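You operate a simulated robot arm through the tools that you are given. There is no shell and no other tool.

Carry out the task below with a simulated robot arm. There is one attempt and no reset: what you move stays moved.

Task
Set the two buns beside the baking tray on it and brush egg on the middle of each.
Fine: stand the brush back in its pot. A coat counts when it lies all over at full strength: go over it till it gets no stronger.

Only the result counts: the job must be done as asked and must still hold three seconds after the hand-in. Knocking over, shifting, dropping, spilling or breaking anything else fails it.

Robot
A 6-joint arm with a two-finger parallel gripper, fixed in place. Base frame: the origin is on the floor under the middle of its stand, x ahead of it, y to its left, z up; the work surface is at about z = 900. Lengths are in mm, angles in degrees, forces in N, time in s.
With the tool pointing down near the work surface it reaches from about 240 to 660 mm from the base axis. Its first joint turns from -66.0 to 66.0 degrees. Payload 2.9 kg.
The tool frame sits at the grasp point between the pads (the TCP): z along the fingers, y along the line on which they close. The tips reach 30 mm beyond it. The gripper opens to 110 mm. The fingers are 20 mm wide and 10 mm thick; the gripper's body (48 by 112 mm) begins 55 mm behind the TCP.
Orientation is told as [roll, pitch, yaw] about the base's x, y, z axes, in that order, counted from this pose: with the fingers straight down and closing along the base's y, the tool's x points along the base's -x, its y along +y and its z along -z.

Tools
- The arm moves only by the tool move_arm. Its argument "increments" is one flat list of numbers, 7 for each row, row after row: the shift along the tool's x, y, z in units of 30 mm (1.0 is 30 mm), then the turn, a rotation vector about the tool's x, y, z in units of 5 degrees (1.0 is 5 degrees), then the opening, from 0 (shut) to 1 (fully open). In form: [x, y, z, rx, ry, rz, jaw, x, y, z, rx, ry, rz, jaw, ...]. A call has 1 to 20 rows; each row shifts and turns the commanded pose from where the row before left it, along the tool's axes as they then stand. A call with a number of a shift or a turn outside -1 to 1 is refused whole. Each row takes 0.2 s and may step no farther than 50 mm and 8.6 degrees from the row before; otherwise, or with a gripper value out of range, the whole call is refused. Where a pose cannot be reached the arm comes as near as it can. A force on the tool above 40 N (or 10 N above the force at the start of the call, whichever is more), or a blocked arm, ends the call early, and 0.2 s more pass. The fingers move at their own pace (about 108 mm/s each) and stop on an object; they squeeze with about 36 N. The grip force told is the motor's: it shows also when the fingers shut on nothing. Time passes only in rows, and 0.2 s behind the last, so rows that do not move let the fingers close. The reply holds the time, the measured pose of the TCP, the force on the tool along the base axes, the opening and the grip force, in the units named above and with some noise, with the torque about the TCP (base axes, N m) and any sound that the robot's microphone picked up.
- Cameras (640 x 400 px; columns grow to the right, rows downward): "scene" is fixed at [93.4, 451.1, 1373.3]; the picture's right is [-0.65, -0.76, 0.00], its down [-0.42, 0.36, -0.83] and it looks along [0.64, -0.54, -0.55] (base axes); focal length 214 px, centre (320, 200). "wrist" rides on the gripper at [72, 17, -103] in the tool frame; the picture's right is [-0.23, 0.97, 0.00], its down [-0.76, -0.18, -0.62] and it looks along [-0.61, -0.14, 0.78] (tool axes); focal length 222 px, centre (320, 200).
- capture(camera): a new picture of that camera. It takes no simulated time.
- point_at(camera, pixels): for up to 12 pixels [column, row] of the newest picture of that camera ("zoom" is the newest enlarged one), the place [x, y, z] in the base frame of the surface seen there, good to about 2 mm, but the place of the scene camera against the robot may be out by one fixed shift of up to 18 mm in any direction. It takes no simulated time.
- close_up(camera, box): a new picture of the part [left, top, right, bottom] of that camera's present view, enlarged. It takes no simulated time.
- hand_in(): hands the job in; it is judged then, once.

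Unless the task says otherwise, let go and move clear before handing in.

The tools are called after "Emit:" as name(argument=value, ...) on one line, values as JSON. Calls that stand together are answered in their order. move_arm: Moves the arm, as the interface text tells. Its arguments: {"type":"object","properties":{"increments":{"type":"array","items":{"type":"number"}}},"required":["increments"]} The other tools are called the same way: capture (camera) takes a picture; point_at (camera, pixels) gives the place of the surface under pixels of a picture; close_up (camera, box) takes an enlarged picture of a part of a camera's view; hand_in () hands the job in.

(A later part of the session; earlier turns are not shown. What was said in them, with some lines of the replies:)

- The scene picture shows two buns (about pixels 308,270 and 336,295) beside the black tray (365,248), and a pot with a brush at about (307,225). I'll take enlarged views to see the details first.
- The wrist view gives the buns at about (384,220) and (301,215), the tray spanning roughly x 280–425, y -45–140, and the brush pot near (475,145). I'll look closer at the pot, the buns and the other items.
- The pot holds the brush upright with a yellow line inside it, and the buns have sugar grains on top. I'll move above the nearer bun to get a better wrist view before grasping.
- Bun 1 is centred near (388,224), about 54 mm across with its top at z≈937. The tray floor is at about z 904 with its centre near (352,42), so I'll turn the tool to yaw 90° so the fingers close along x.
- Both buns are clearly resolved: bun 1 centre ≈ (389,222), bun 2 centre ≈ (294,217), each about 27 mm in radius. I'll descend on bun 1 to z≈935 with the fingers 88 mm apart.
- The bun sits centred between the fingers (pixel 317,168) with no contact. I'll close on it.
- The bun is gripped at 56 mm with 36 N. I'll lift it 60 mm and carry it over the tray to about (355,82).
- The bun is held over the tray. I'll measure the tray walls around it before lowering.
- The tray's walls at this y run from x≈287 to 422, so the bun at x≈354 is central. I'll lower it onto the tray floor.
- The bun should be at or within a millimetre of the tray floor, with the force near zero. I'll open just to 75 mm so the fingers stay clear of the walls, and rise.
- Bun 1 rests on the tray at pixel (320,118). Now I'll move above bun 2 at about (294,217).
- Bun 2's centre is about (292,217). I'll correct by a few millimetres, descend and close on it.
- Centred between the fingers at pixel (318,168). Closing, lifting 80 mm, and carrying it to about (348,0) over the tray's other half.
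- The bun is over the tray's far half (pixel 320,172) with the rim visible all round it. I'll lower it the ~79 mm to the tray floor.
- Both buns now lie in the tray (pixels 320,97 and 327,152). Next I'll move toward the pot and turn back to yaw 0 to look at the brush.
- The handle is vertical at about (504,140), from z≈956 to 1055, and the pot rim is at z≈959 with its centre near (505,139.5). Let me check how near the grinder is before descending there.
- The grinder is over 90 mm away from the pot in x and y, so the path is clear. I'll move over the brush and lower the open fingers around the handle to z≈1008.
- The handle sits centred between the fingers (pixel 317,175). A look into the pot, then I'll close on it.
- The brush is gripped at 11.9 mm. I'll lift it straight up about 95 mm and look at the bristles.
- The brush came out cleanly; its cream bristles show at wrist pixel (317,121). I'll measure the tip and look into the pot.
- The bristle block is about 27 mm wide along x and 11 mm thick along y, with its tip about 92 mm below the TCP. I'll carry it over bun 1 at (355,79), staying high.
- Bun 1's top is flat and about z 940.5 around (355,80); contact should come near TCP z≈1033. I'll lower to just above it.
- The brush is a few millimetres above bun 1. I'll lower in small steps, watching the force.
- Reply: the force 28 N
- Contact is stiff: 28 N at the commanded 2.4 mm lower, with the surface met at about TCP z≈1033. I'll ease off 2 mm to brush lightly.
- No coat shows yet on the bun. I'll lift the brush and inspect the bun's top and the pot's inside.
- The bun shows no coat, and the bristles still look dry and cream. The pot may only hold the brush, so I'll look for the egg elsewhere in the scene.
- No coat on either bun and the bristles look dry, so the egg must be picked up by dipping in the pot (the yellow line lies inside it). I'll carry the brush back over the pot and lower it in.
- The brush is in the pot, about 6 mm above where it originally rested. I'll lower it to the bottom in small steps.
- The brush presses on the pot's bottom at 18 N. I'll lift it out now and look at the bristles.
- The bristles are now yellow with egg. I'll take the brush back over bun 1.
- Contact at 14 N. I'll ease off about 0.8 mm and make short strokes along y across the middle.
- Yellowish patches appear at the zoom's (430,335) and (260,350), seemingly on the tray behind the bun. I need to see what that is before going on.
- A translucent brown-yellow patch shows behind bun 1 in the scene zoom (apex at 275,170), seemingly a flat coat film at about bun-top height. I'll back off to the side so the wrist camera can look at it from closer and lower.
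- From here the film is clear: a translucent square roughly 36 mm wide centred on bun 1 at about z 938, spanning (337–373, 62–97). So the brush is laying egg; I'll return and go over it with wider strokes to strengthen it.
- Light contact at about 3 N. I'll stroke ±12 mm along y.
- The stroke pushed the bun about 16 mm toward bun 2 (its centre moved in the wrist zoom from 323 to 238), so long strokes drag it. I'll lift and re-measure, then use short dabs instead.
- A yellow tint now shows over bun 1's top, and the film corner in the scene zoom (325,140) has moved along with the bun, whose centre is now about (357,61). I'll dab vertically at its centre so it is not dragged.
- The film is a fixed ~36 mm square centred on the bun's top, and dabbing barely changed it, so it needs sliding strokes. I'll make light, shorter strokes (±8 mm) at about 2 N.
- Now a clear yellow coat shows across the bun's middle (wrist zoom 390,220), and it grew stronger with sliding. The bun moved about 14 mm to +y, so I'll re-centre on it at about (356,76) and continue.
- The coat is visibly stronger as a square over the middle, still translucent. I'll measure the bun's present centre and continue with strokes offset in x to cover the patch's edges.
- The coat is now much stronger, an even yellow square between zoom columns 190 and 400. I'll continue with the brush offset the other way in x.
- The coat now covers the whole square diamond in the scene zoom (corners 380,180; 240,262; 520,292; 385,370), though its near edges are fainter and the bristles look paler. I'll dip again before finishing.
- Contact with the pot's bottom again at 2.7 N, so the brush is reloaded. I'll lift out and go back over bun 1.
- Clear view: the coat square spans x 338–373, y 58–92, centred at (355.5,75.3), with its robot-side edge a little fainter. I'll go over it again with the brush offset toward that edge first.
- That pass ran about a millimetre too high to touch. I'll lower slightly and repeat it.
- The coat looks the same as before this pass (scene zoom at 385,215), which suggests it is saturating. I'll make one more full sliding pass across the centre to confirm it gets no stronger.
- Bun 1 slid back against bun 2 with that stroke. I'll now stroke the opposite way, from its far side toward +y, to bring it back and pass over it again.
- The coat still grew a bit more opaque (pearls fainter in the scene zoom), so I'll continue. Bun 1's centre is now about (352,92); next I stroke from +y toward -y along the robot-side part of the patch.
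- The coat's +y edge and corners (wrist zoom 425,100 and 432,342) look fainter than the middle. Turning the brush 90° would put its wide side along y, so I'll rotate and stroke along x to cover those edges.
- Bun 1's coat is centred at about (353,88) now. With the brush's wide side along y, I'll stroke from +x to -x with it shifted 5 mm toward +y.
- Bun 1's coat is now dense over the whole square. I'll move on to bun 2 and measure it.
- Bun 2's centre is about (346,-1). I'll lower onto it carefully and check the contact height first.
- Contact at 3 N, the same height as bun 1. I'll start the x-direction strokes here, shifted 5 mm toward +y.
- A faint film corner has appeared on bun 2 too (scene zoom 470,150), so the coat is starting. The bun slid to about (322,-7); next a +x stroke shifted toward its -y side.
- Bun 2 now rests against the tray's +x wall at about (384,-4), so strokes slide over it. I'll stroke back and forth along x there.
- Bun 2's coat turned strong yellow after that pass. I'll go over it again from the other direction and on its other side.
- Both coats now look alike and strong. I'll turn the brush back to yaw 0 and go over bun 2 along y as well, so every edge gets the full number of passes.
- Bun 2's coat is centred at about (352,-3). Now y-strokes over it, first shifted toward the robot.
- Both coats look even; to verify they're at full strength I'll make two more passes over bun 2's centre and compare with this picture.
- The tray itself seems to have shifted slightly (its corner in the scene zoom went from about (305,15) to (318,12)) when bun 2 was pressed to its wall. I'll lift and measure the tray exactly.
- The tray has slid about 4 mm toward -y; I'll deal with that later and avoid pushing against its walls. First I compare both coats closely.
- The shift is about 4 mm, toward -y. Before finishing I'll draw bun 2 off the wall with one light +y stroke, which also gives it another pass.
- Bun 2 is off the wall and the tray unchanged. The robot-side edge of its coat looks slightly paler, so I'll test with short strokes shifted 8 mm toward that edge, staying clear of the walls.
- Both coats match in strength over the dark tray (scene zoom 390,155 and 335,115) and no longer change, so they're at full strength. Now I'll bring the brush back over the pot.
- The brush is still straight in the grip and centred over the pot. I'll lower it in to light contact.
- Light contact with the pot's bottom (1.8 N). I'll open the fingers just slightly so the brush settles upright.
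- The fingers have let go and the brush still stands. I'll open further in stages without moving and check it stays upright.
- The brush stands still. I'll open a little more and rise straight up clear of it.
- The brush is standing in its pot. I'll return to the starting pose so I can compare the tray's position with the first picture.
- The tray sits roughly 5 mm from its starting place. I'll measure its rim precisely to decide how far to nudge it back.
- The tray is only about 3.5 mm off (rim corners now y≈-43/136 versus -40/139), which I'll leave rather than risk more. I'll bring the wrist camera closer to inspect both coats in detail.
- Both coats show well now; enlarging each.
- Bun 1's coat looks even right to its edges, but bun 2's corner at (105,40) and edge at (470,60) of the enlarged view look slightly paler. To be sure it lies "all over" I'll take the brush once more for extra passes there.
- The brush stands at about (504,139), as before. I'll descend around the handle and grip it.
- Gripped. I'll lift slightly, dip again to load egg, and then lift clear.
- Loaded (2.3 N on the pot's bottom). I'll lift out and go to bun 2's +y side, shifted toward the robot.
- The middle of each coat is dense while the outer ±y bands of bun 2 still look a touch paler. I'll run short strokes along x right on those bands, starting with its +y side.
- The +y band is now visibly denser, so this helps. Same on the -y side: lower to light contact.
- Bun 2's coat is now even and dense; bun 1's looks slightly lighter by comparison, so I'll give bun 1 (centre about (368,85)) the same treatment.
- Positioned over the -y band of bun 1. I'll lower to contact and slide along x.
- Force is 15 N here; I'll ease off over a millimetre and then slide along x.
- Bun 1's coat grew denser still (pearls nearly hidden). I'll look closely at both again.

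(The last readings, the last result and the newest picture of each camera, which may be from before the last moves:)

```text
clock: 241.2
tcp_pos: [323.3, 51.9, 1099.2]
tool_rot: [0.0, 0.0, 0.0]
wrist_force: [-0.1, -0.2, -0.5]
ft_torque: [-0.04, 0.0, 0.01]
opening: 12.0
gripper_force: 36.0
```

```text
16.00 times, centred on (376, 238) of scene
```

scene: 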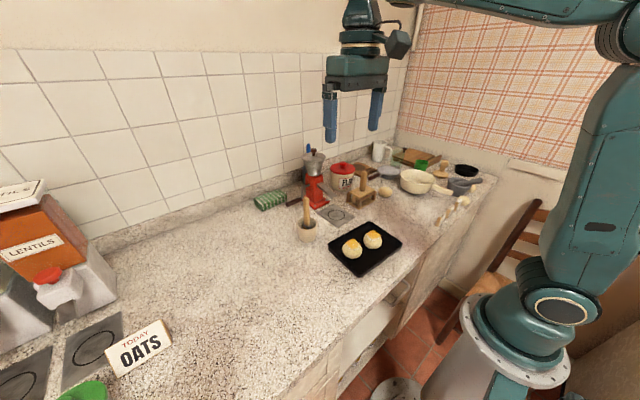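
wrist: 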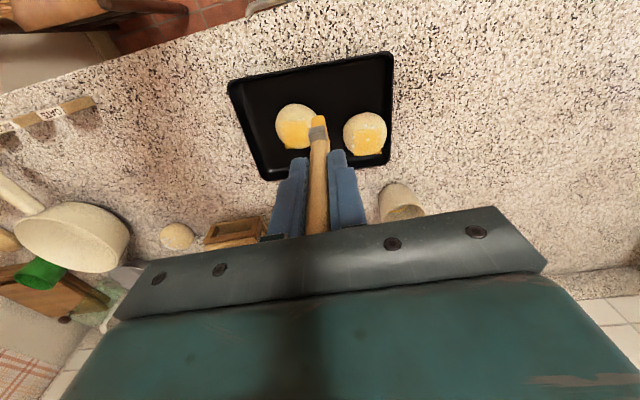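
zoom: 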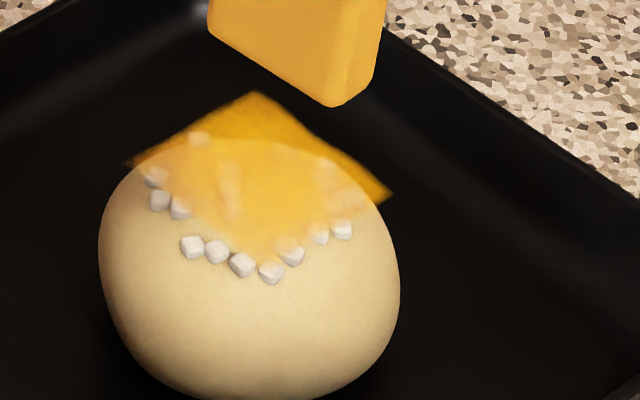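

Both look alike and dense now. Bun 1 sits close to the +y wall at about (381,100), so I'll draw it back toward the middle with one more light stroke.

Emit:
move_arm(increments=[-0.63, 0.667, 0, 0, 0, 0, 0.05, -0.63, 0.667, 0, 0, 0, 0, 0.05, -0.63, 0.667, 0, 0, 0, 0, 0.05, 0, 0, 0.8, 0, 0, 0, 0.05, 0, 0, 0.8, 0, 0, 0, 0.05, 0, 0, 0.4, 0, 0, 0, 0.05, 0, 0, 0.18, 0, 0, 0, 0.05, 0, -0.16, 0, 0, 0, 0, 0.05, 0, -0.16, 0, 0, 0, 0, 0.05, 0, -0.16, 0, 0, 0, 0, 0.05, 0, -0.16, 0, 0, 0, 0, 0.05, 0, -0.16, 0, 0, 0, 0, 0.05, 0, -0.16, 0, 0, 0, 0, 0.05])

Emit:
close_up(camera="wrist", box=[270, 75, 370, 155])

Emit:
close_up(camera="scene", box=[330, 210, 400, 275])

```text
clock: 244.0
tcp_pos: [381.0, 83.8, 1033.9]
tool_rot: [-0.1, 0.0, 0.0]
wrist_force: [0.3, 2.6, 2.2]
ft_torque: [0.13, 0.03, 0.0]
opening: 12.3
gripper_force: 35.8
```

```text
5.00 times, centred on (320, 115) of wrist
```

zoom: 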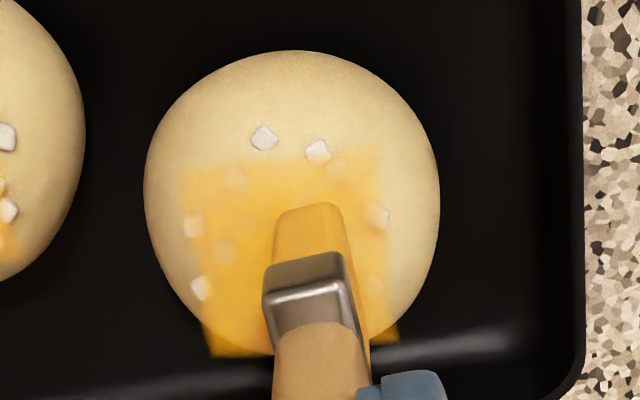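

```text
6.15 times, centred on (365, 242) of scene
```

zoom: 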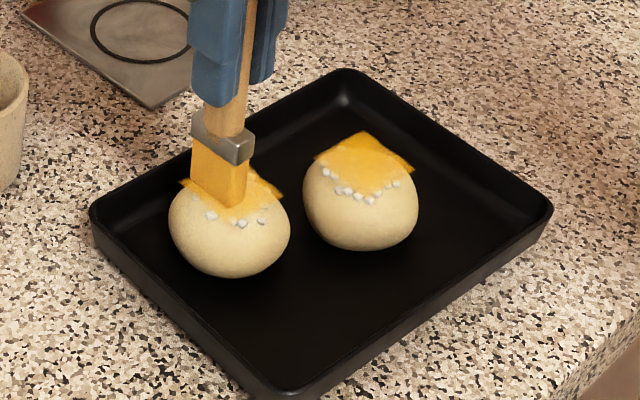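

Bun 1 is now clear of the wall and of bun 2. I'll lift and take the brush back over the pot.

Emit:
move_arm(increments=[0, 0, -0.4, 0, 0, 0, 0.05, 0, 0, -0.9, 0, 0, 0, 0.05, 0, 0, -0.9, 0, 0, 0, 0.05, -0.826, 0.371, 0, 0, 0, 0, 0.05, -0.826, 0.371, 0, 0, 0, 0, 0.05, -0.826, 0.371, 0, 0, 0, 0, 0.05, -0.826, 0.371, 0, 0, 0, 0, 0.05, -0.826, 0.371, 0, 0, 0, 0, 0.05, 0, 0, 0, 0, 0, 0, 0.05])

Emit:
close_up(camera="wrist", box=[270, 65, 370, 165])

Emit:
close_up(camera="scene", box=[335, 220, 395, 270])

```text
clock: 246.0
tcp_pos: [503.6, 139.7, 1101.1]
tool_rot: [0.1, 0.0, 0.0]
wrist_force: [-0.2, -0.9, 0.4]
ft_torque: [-0.01, -0.03, 0.0]
opening: 12.2
gripper_force: 35.9
```

```text
4.00 times, centred on (320, 115) of wrist
```

zoom: 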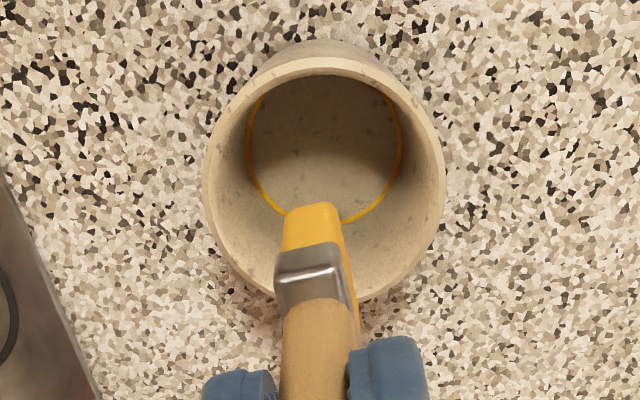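

```text
8.00 times, centred on (365, 245) of scene
```

zoom: 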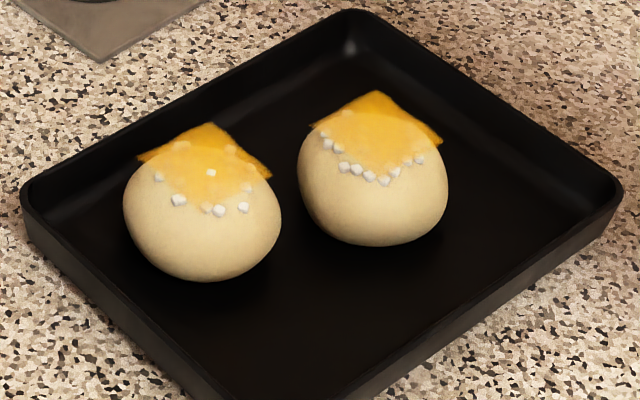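

The brush is centred over the pot. Lowering it to just above the bottom.

Emit:
move_arm(increments=[-0.02, 0, 0.9, 0, 0, 0, 0.05, 0, 0, 0.9, 0, 0, 0, 0.05, 0, 0, 0.8, 0, 0, 0, 0.05, 0, 0, 0.35, 0, 0, 0, 0.05, 0, 0, 0.05, 0, 0, 0, 0.05, 0, 0, 0.03, 0, 0, 0, 0.05, 0, 0, 0, 0, 0, 0, 0.05])

```text
clock: 247.6
tcp_pos: [505.5, 139.2, 1009.7]
tool_rot: [0.1, 0.1, 0.0]
wrist_force: [0.5, 0.5, -0.7]
ft_torque: [0.03, -0.01, 0.0]
opening: 12.0
gripper_force: 36.5
```

Emit:
move_arm(increments=[0, 0, 0.03, 0, 0, 0, 0.05, 0, 0, 0, 0, 0, 0, 0.05])

```text
clock: 248.2
tcp_pos: [504.8, 138.4, 1009.0]
tool_rot: [0.0, 0.0, 0.0]
wrist_force: [-0.4, 0.3, -0.5]
ft_torque: [0.01, -0.01, -0.03]
opening: 12.3
gripper_force: 36.1
```

Emit:
move_arm(increments=[0, 0, 0.025, 0, 0, 0, 0.05, 0, 0, 0, 0, 0, 0, 0.05])

```text
clock: 248.8
tcp_pos: [504.7, 140.1, 1008.7]
tool_rot: [0.0, -0.1, 0.0]
wrist_force: [-1.6, 0.4, 6.9]
ft_torque: [0.01, 0.2, -0.03]
opening: 12.2
gripper_force: 35.9
```

Contact at 6.9 N; I'll ease off a little and open the fingers slightly.

Emit:
move_arm(increments=[0, 0, -0.013, 0, 0, 0, 0.05, 0, 0, 0, 0, 0, 0, 0.05, 0, 0, 0, 0, 0, 0, 0.125, 0, 0, 0, 0, 0, 0, 0.125, 0, 0, 0, 0, 0, 0, 0.125])

Emit:
close_up(camera="wrist", box=[255, 85, 385, 240])

Emit:
close_up(camera="scene", box=[285, 170, 335, 245])

```text
clock: 250.0
tcp_pos: [506.2, 138.1, 1008.2]
tool_rot: [0.1, 0.0, 0.0]
wrist_force: [-0.4, -0.8, -0.6]
ft_torque: [0.03, 0.04, -0.02]
opening: 13.7
gripper_force: 0.0
```

```text
2.58 times, centred on (320, 162) of wrist
```

zoom: 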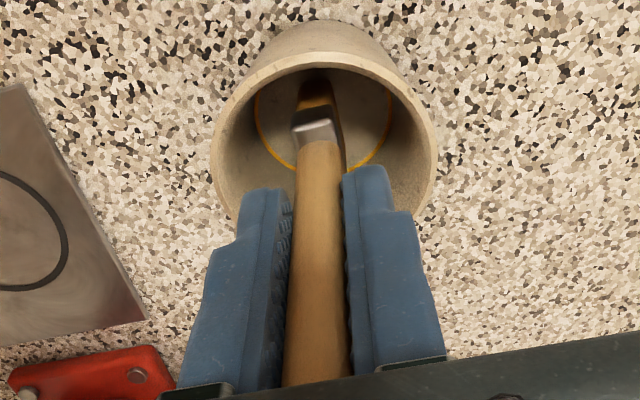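

```text
5.33 times, centred on (310, 208) of scene
```

zoom: 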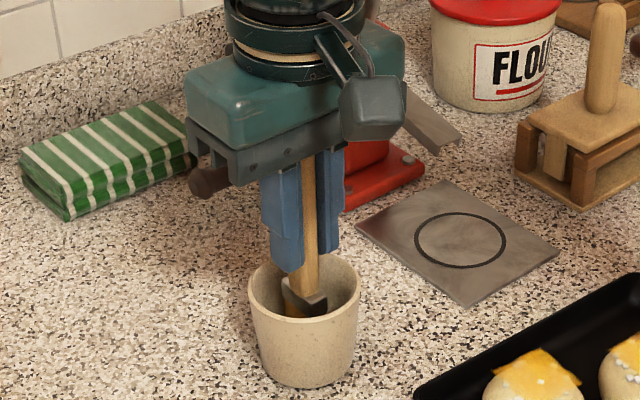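

The brush stands free between the fingers. Opening in stages, then checking before rising.

Emit:
move_arm(increments=[0, 0, 0, 0, 0, 0, 0.15, 0, 0, 0, 0, 0, 0, 0.2, 0, 0, 0, 0, 0, 0, 0.25, 0, 0, 0, 0, 0, 0, 0.3, 0, 0, 0, 0, 0, 0, 0.3, 0, 0, 0, 0, 0, 0, 0.4, 0, 0, 0, 0, 0, 0, 0.5, 0, 0, 0, 0, 0, 0, 0.5])

Emit:
close_up(camera="wrist", box=[255, 85, 385, 240])

Emit:
close_up(camera="scene", box=[285, 170, 335, 245])

```text
clock: 251.8
tcp_pos: [505.1, 139.4, 1009.1]
tool_rot: [0.0, 0.0, 0.0]
wrist_force: [0.0, 0.1, -0.2]
ft_torque: [0.0, -0.01, 0.0]
opening: 54.8
gripper_force: 0.1
```

```text
2.58 times, centred on (320, 162) of wrist
```

zoom: 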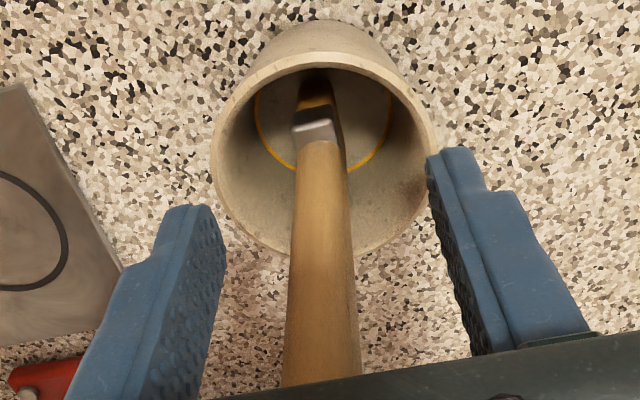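

```text
5.33 times, centred on (310, 208) of scene
```

zoom: 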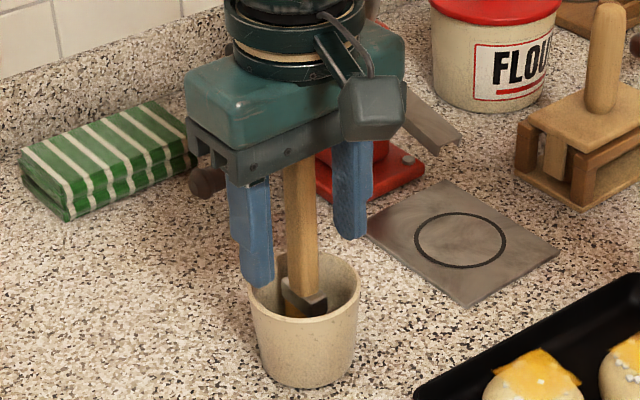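

The brush stands by itself. Rising straight up and moving clear.

Emit:
move_arm(increments=[0, 0, -0.3, 0, 0, 0, 0.5, 0, 0, -0.6, 0, 0, 0, 0.5, 0, 0, -0.8, 0, 0, 0, 0.5, 0, 0, -0.9, 0, 0, 0, 0.5, 0, 0, -0.9, 0, 0, 0, 0.5, 0, 0, -0.9, 0, 0, 0, 0.5, 0.5, 0, -0.9, 0, 0, 0, 0.6, 0.9, -0.1, -0.9, 0, 0, 0, 0.8, 0.9, -0.1, -0.9, 0, 0, 0, 1, 0.9, -0.1, -0.9, 0, 0, 0, 1, 0.9, -0.1, -0.9, 0, 0, 0, 1, 0.4, -0.1, 0, 0, 0, 0, 1, 0, 0, 0, 0, 0, 0, 1])

Emit:
capture(camera="wrist")

Emit:
capture(camera="scene")

Emit:
close_up(camera="scene", box=[240, 140, 500, 310])

Emit:
close_up(camera="wrist", box=[205, 10, 365, 180])

```text
clock: 254.6
tcp_pos: [370.1, 124.1, 1274.3]
tool_rot: [-0.1, 0.0, -0.1]
wrist_force: [0.0, -0.9, -0.7]
ft_torque: [-0.01, 0.01, 0.03]
opening: 109.8
gripper_force: 0.0
```

```text
taken
```

wrist: 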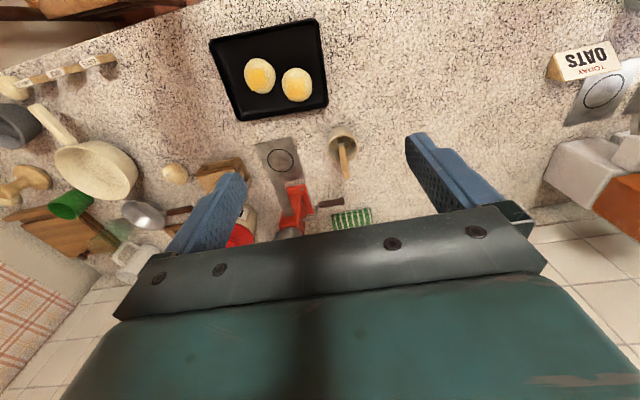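

```text
taken
```

scene: 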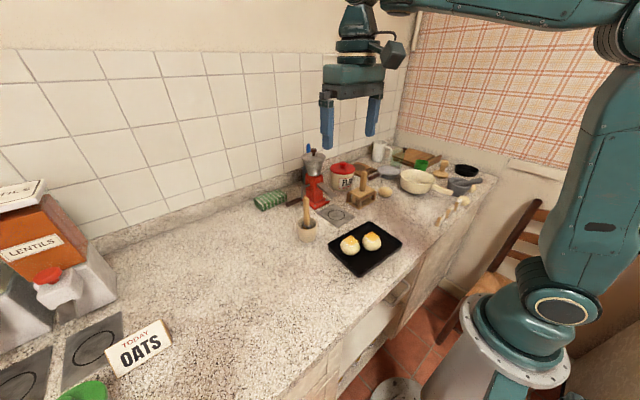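

```text
2.35 times, centred on (370, 225) of scene
```

zoom: 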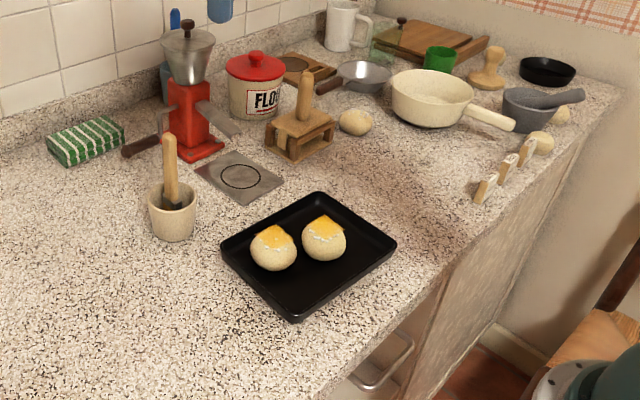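

```text
2.35 times, centred on (285, 95) of wrist
```

zoom: 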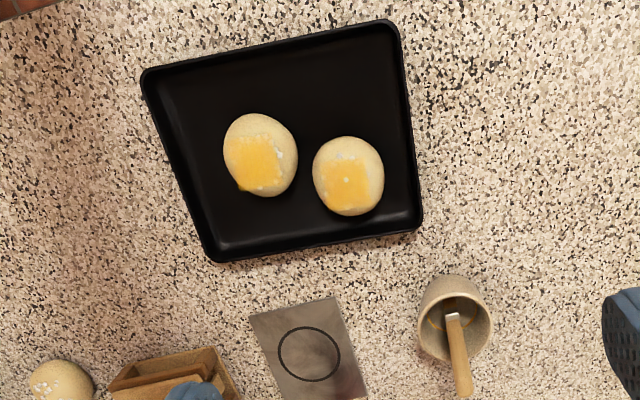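

The final pictures show both egg-coated buns on the tray (scene zoom 272,248 and 323,238), the brush standing in its pot (170,190), everything else in place, and the arm clear with the gripper empty. I'm handing in.

Emit:
hand_in()

```text
The job is handed in.
```

I set both buns on the baking tray, brushed egg on the middle of each, and stood the brush back in its pot. The job is handed in, and I don't have the verdict.

- **Coats:** I went over both until they looked dense and alike. A few spots near the edges of each patch, where sugar grains show through, were hard to judge from the pictures.
- **Tray:** One brush stroke pushed a bun against the tray wall and slid the tray about 3.5 mm to the robot's right. I left it there rather than risk more movement.
- **Buns:** They moved around on the tray while I brushed them. At hand-in both lay flat on it, clear of the walls and of each other.
- **Everything else:** Nothing else looked moved in the last pictures, and the arm was clear with the gripper open.
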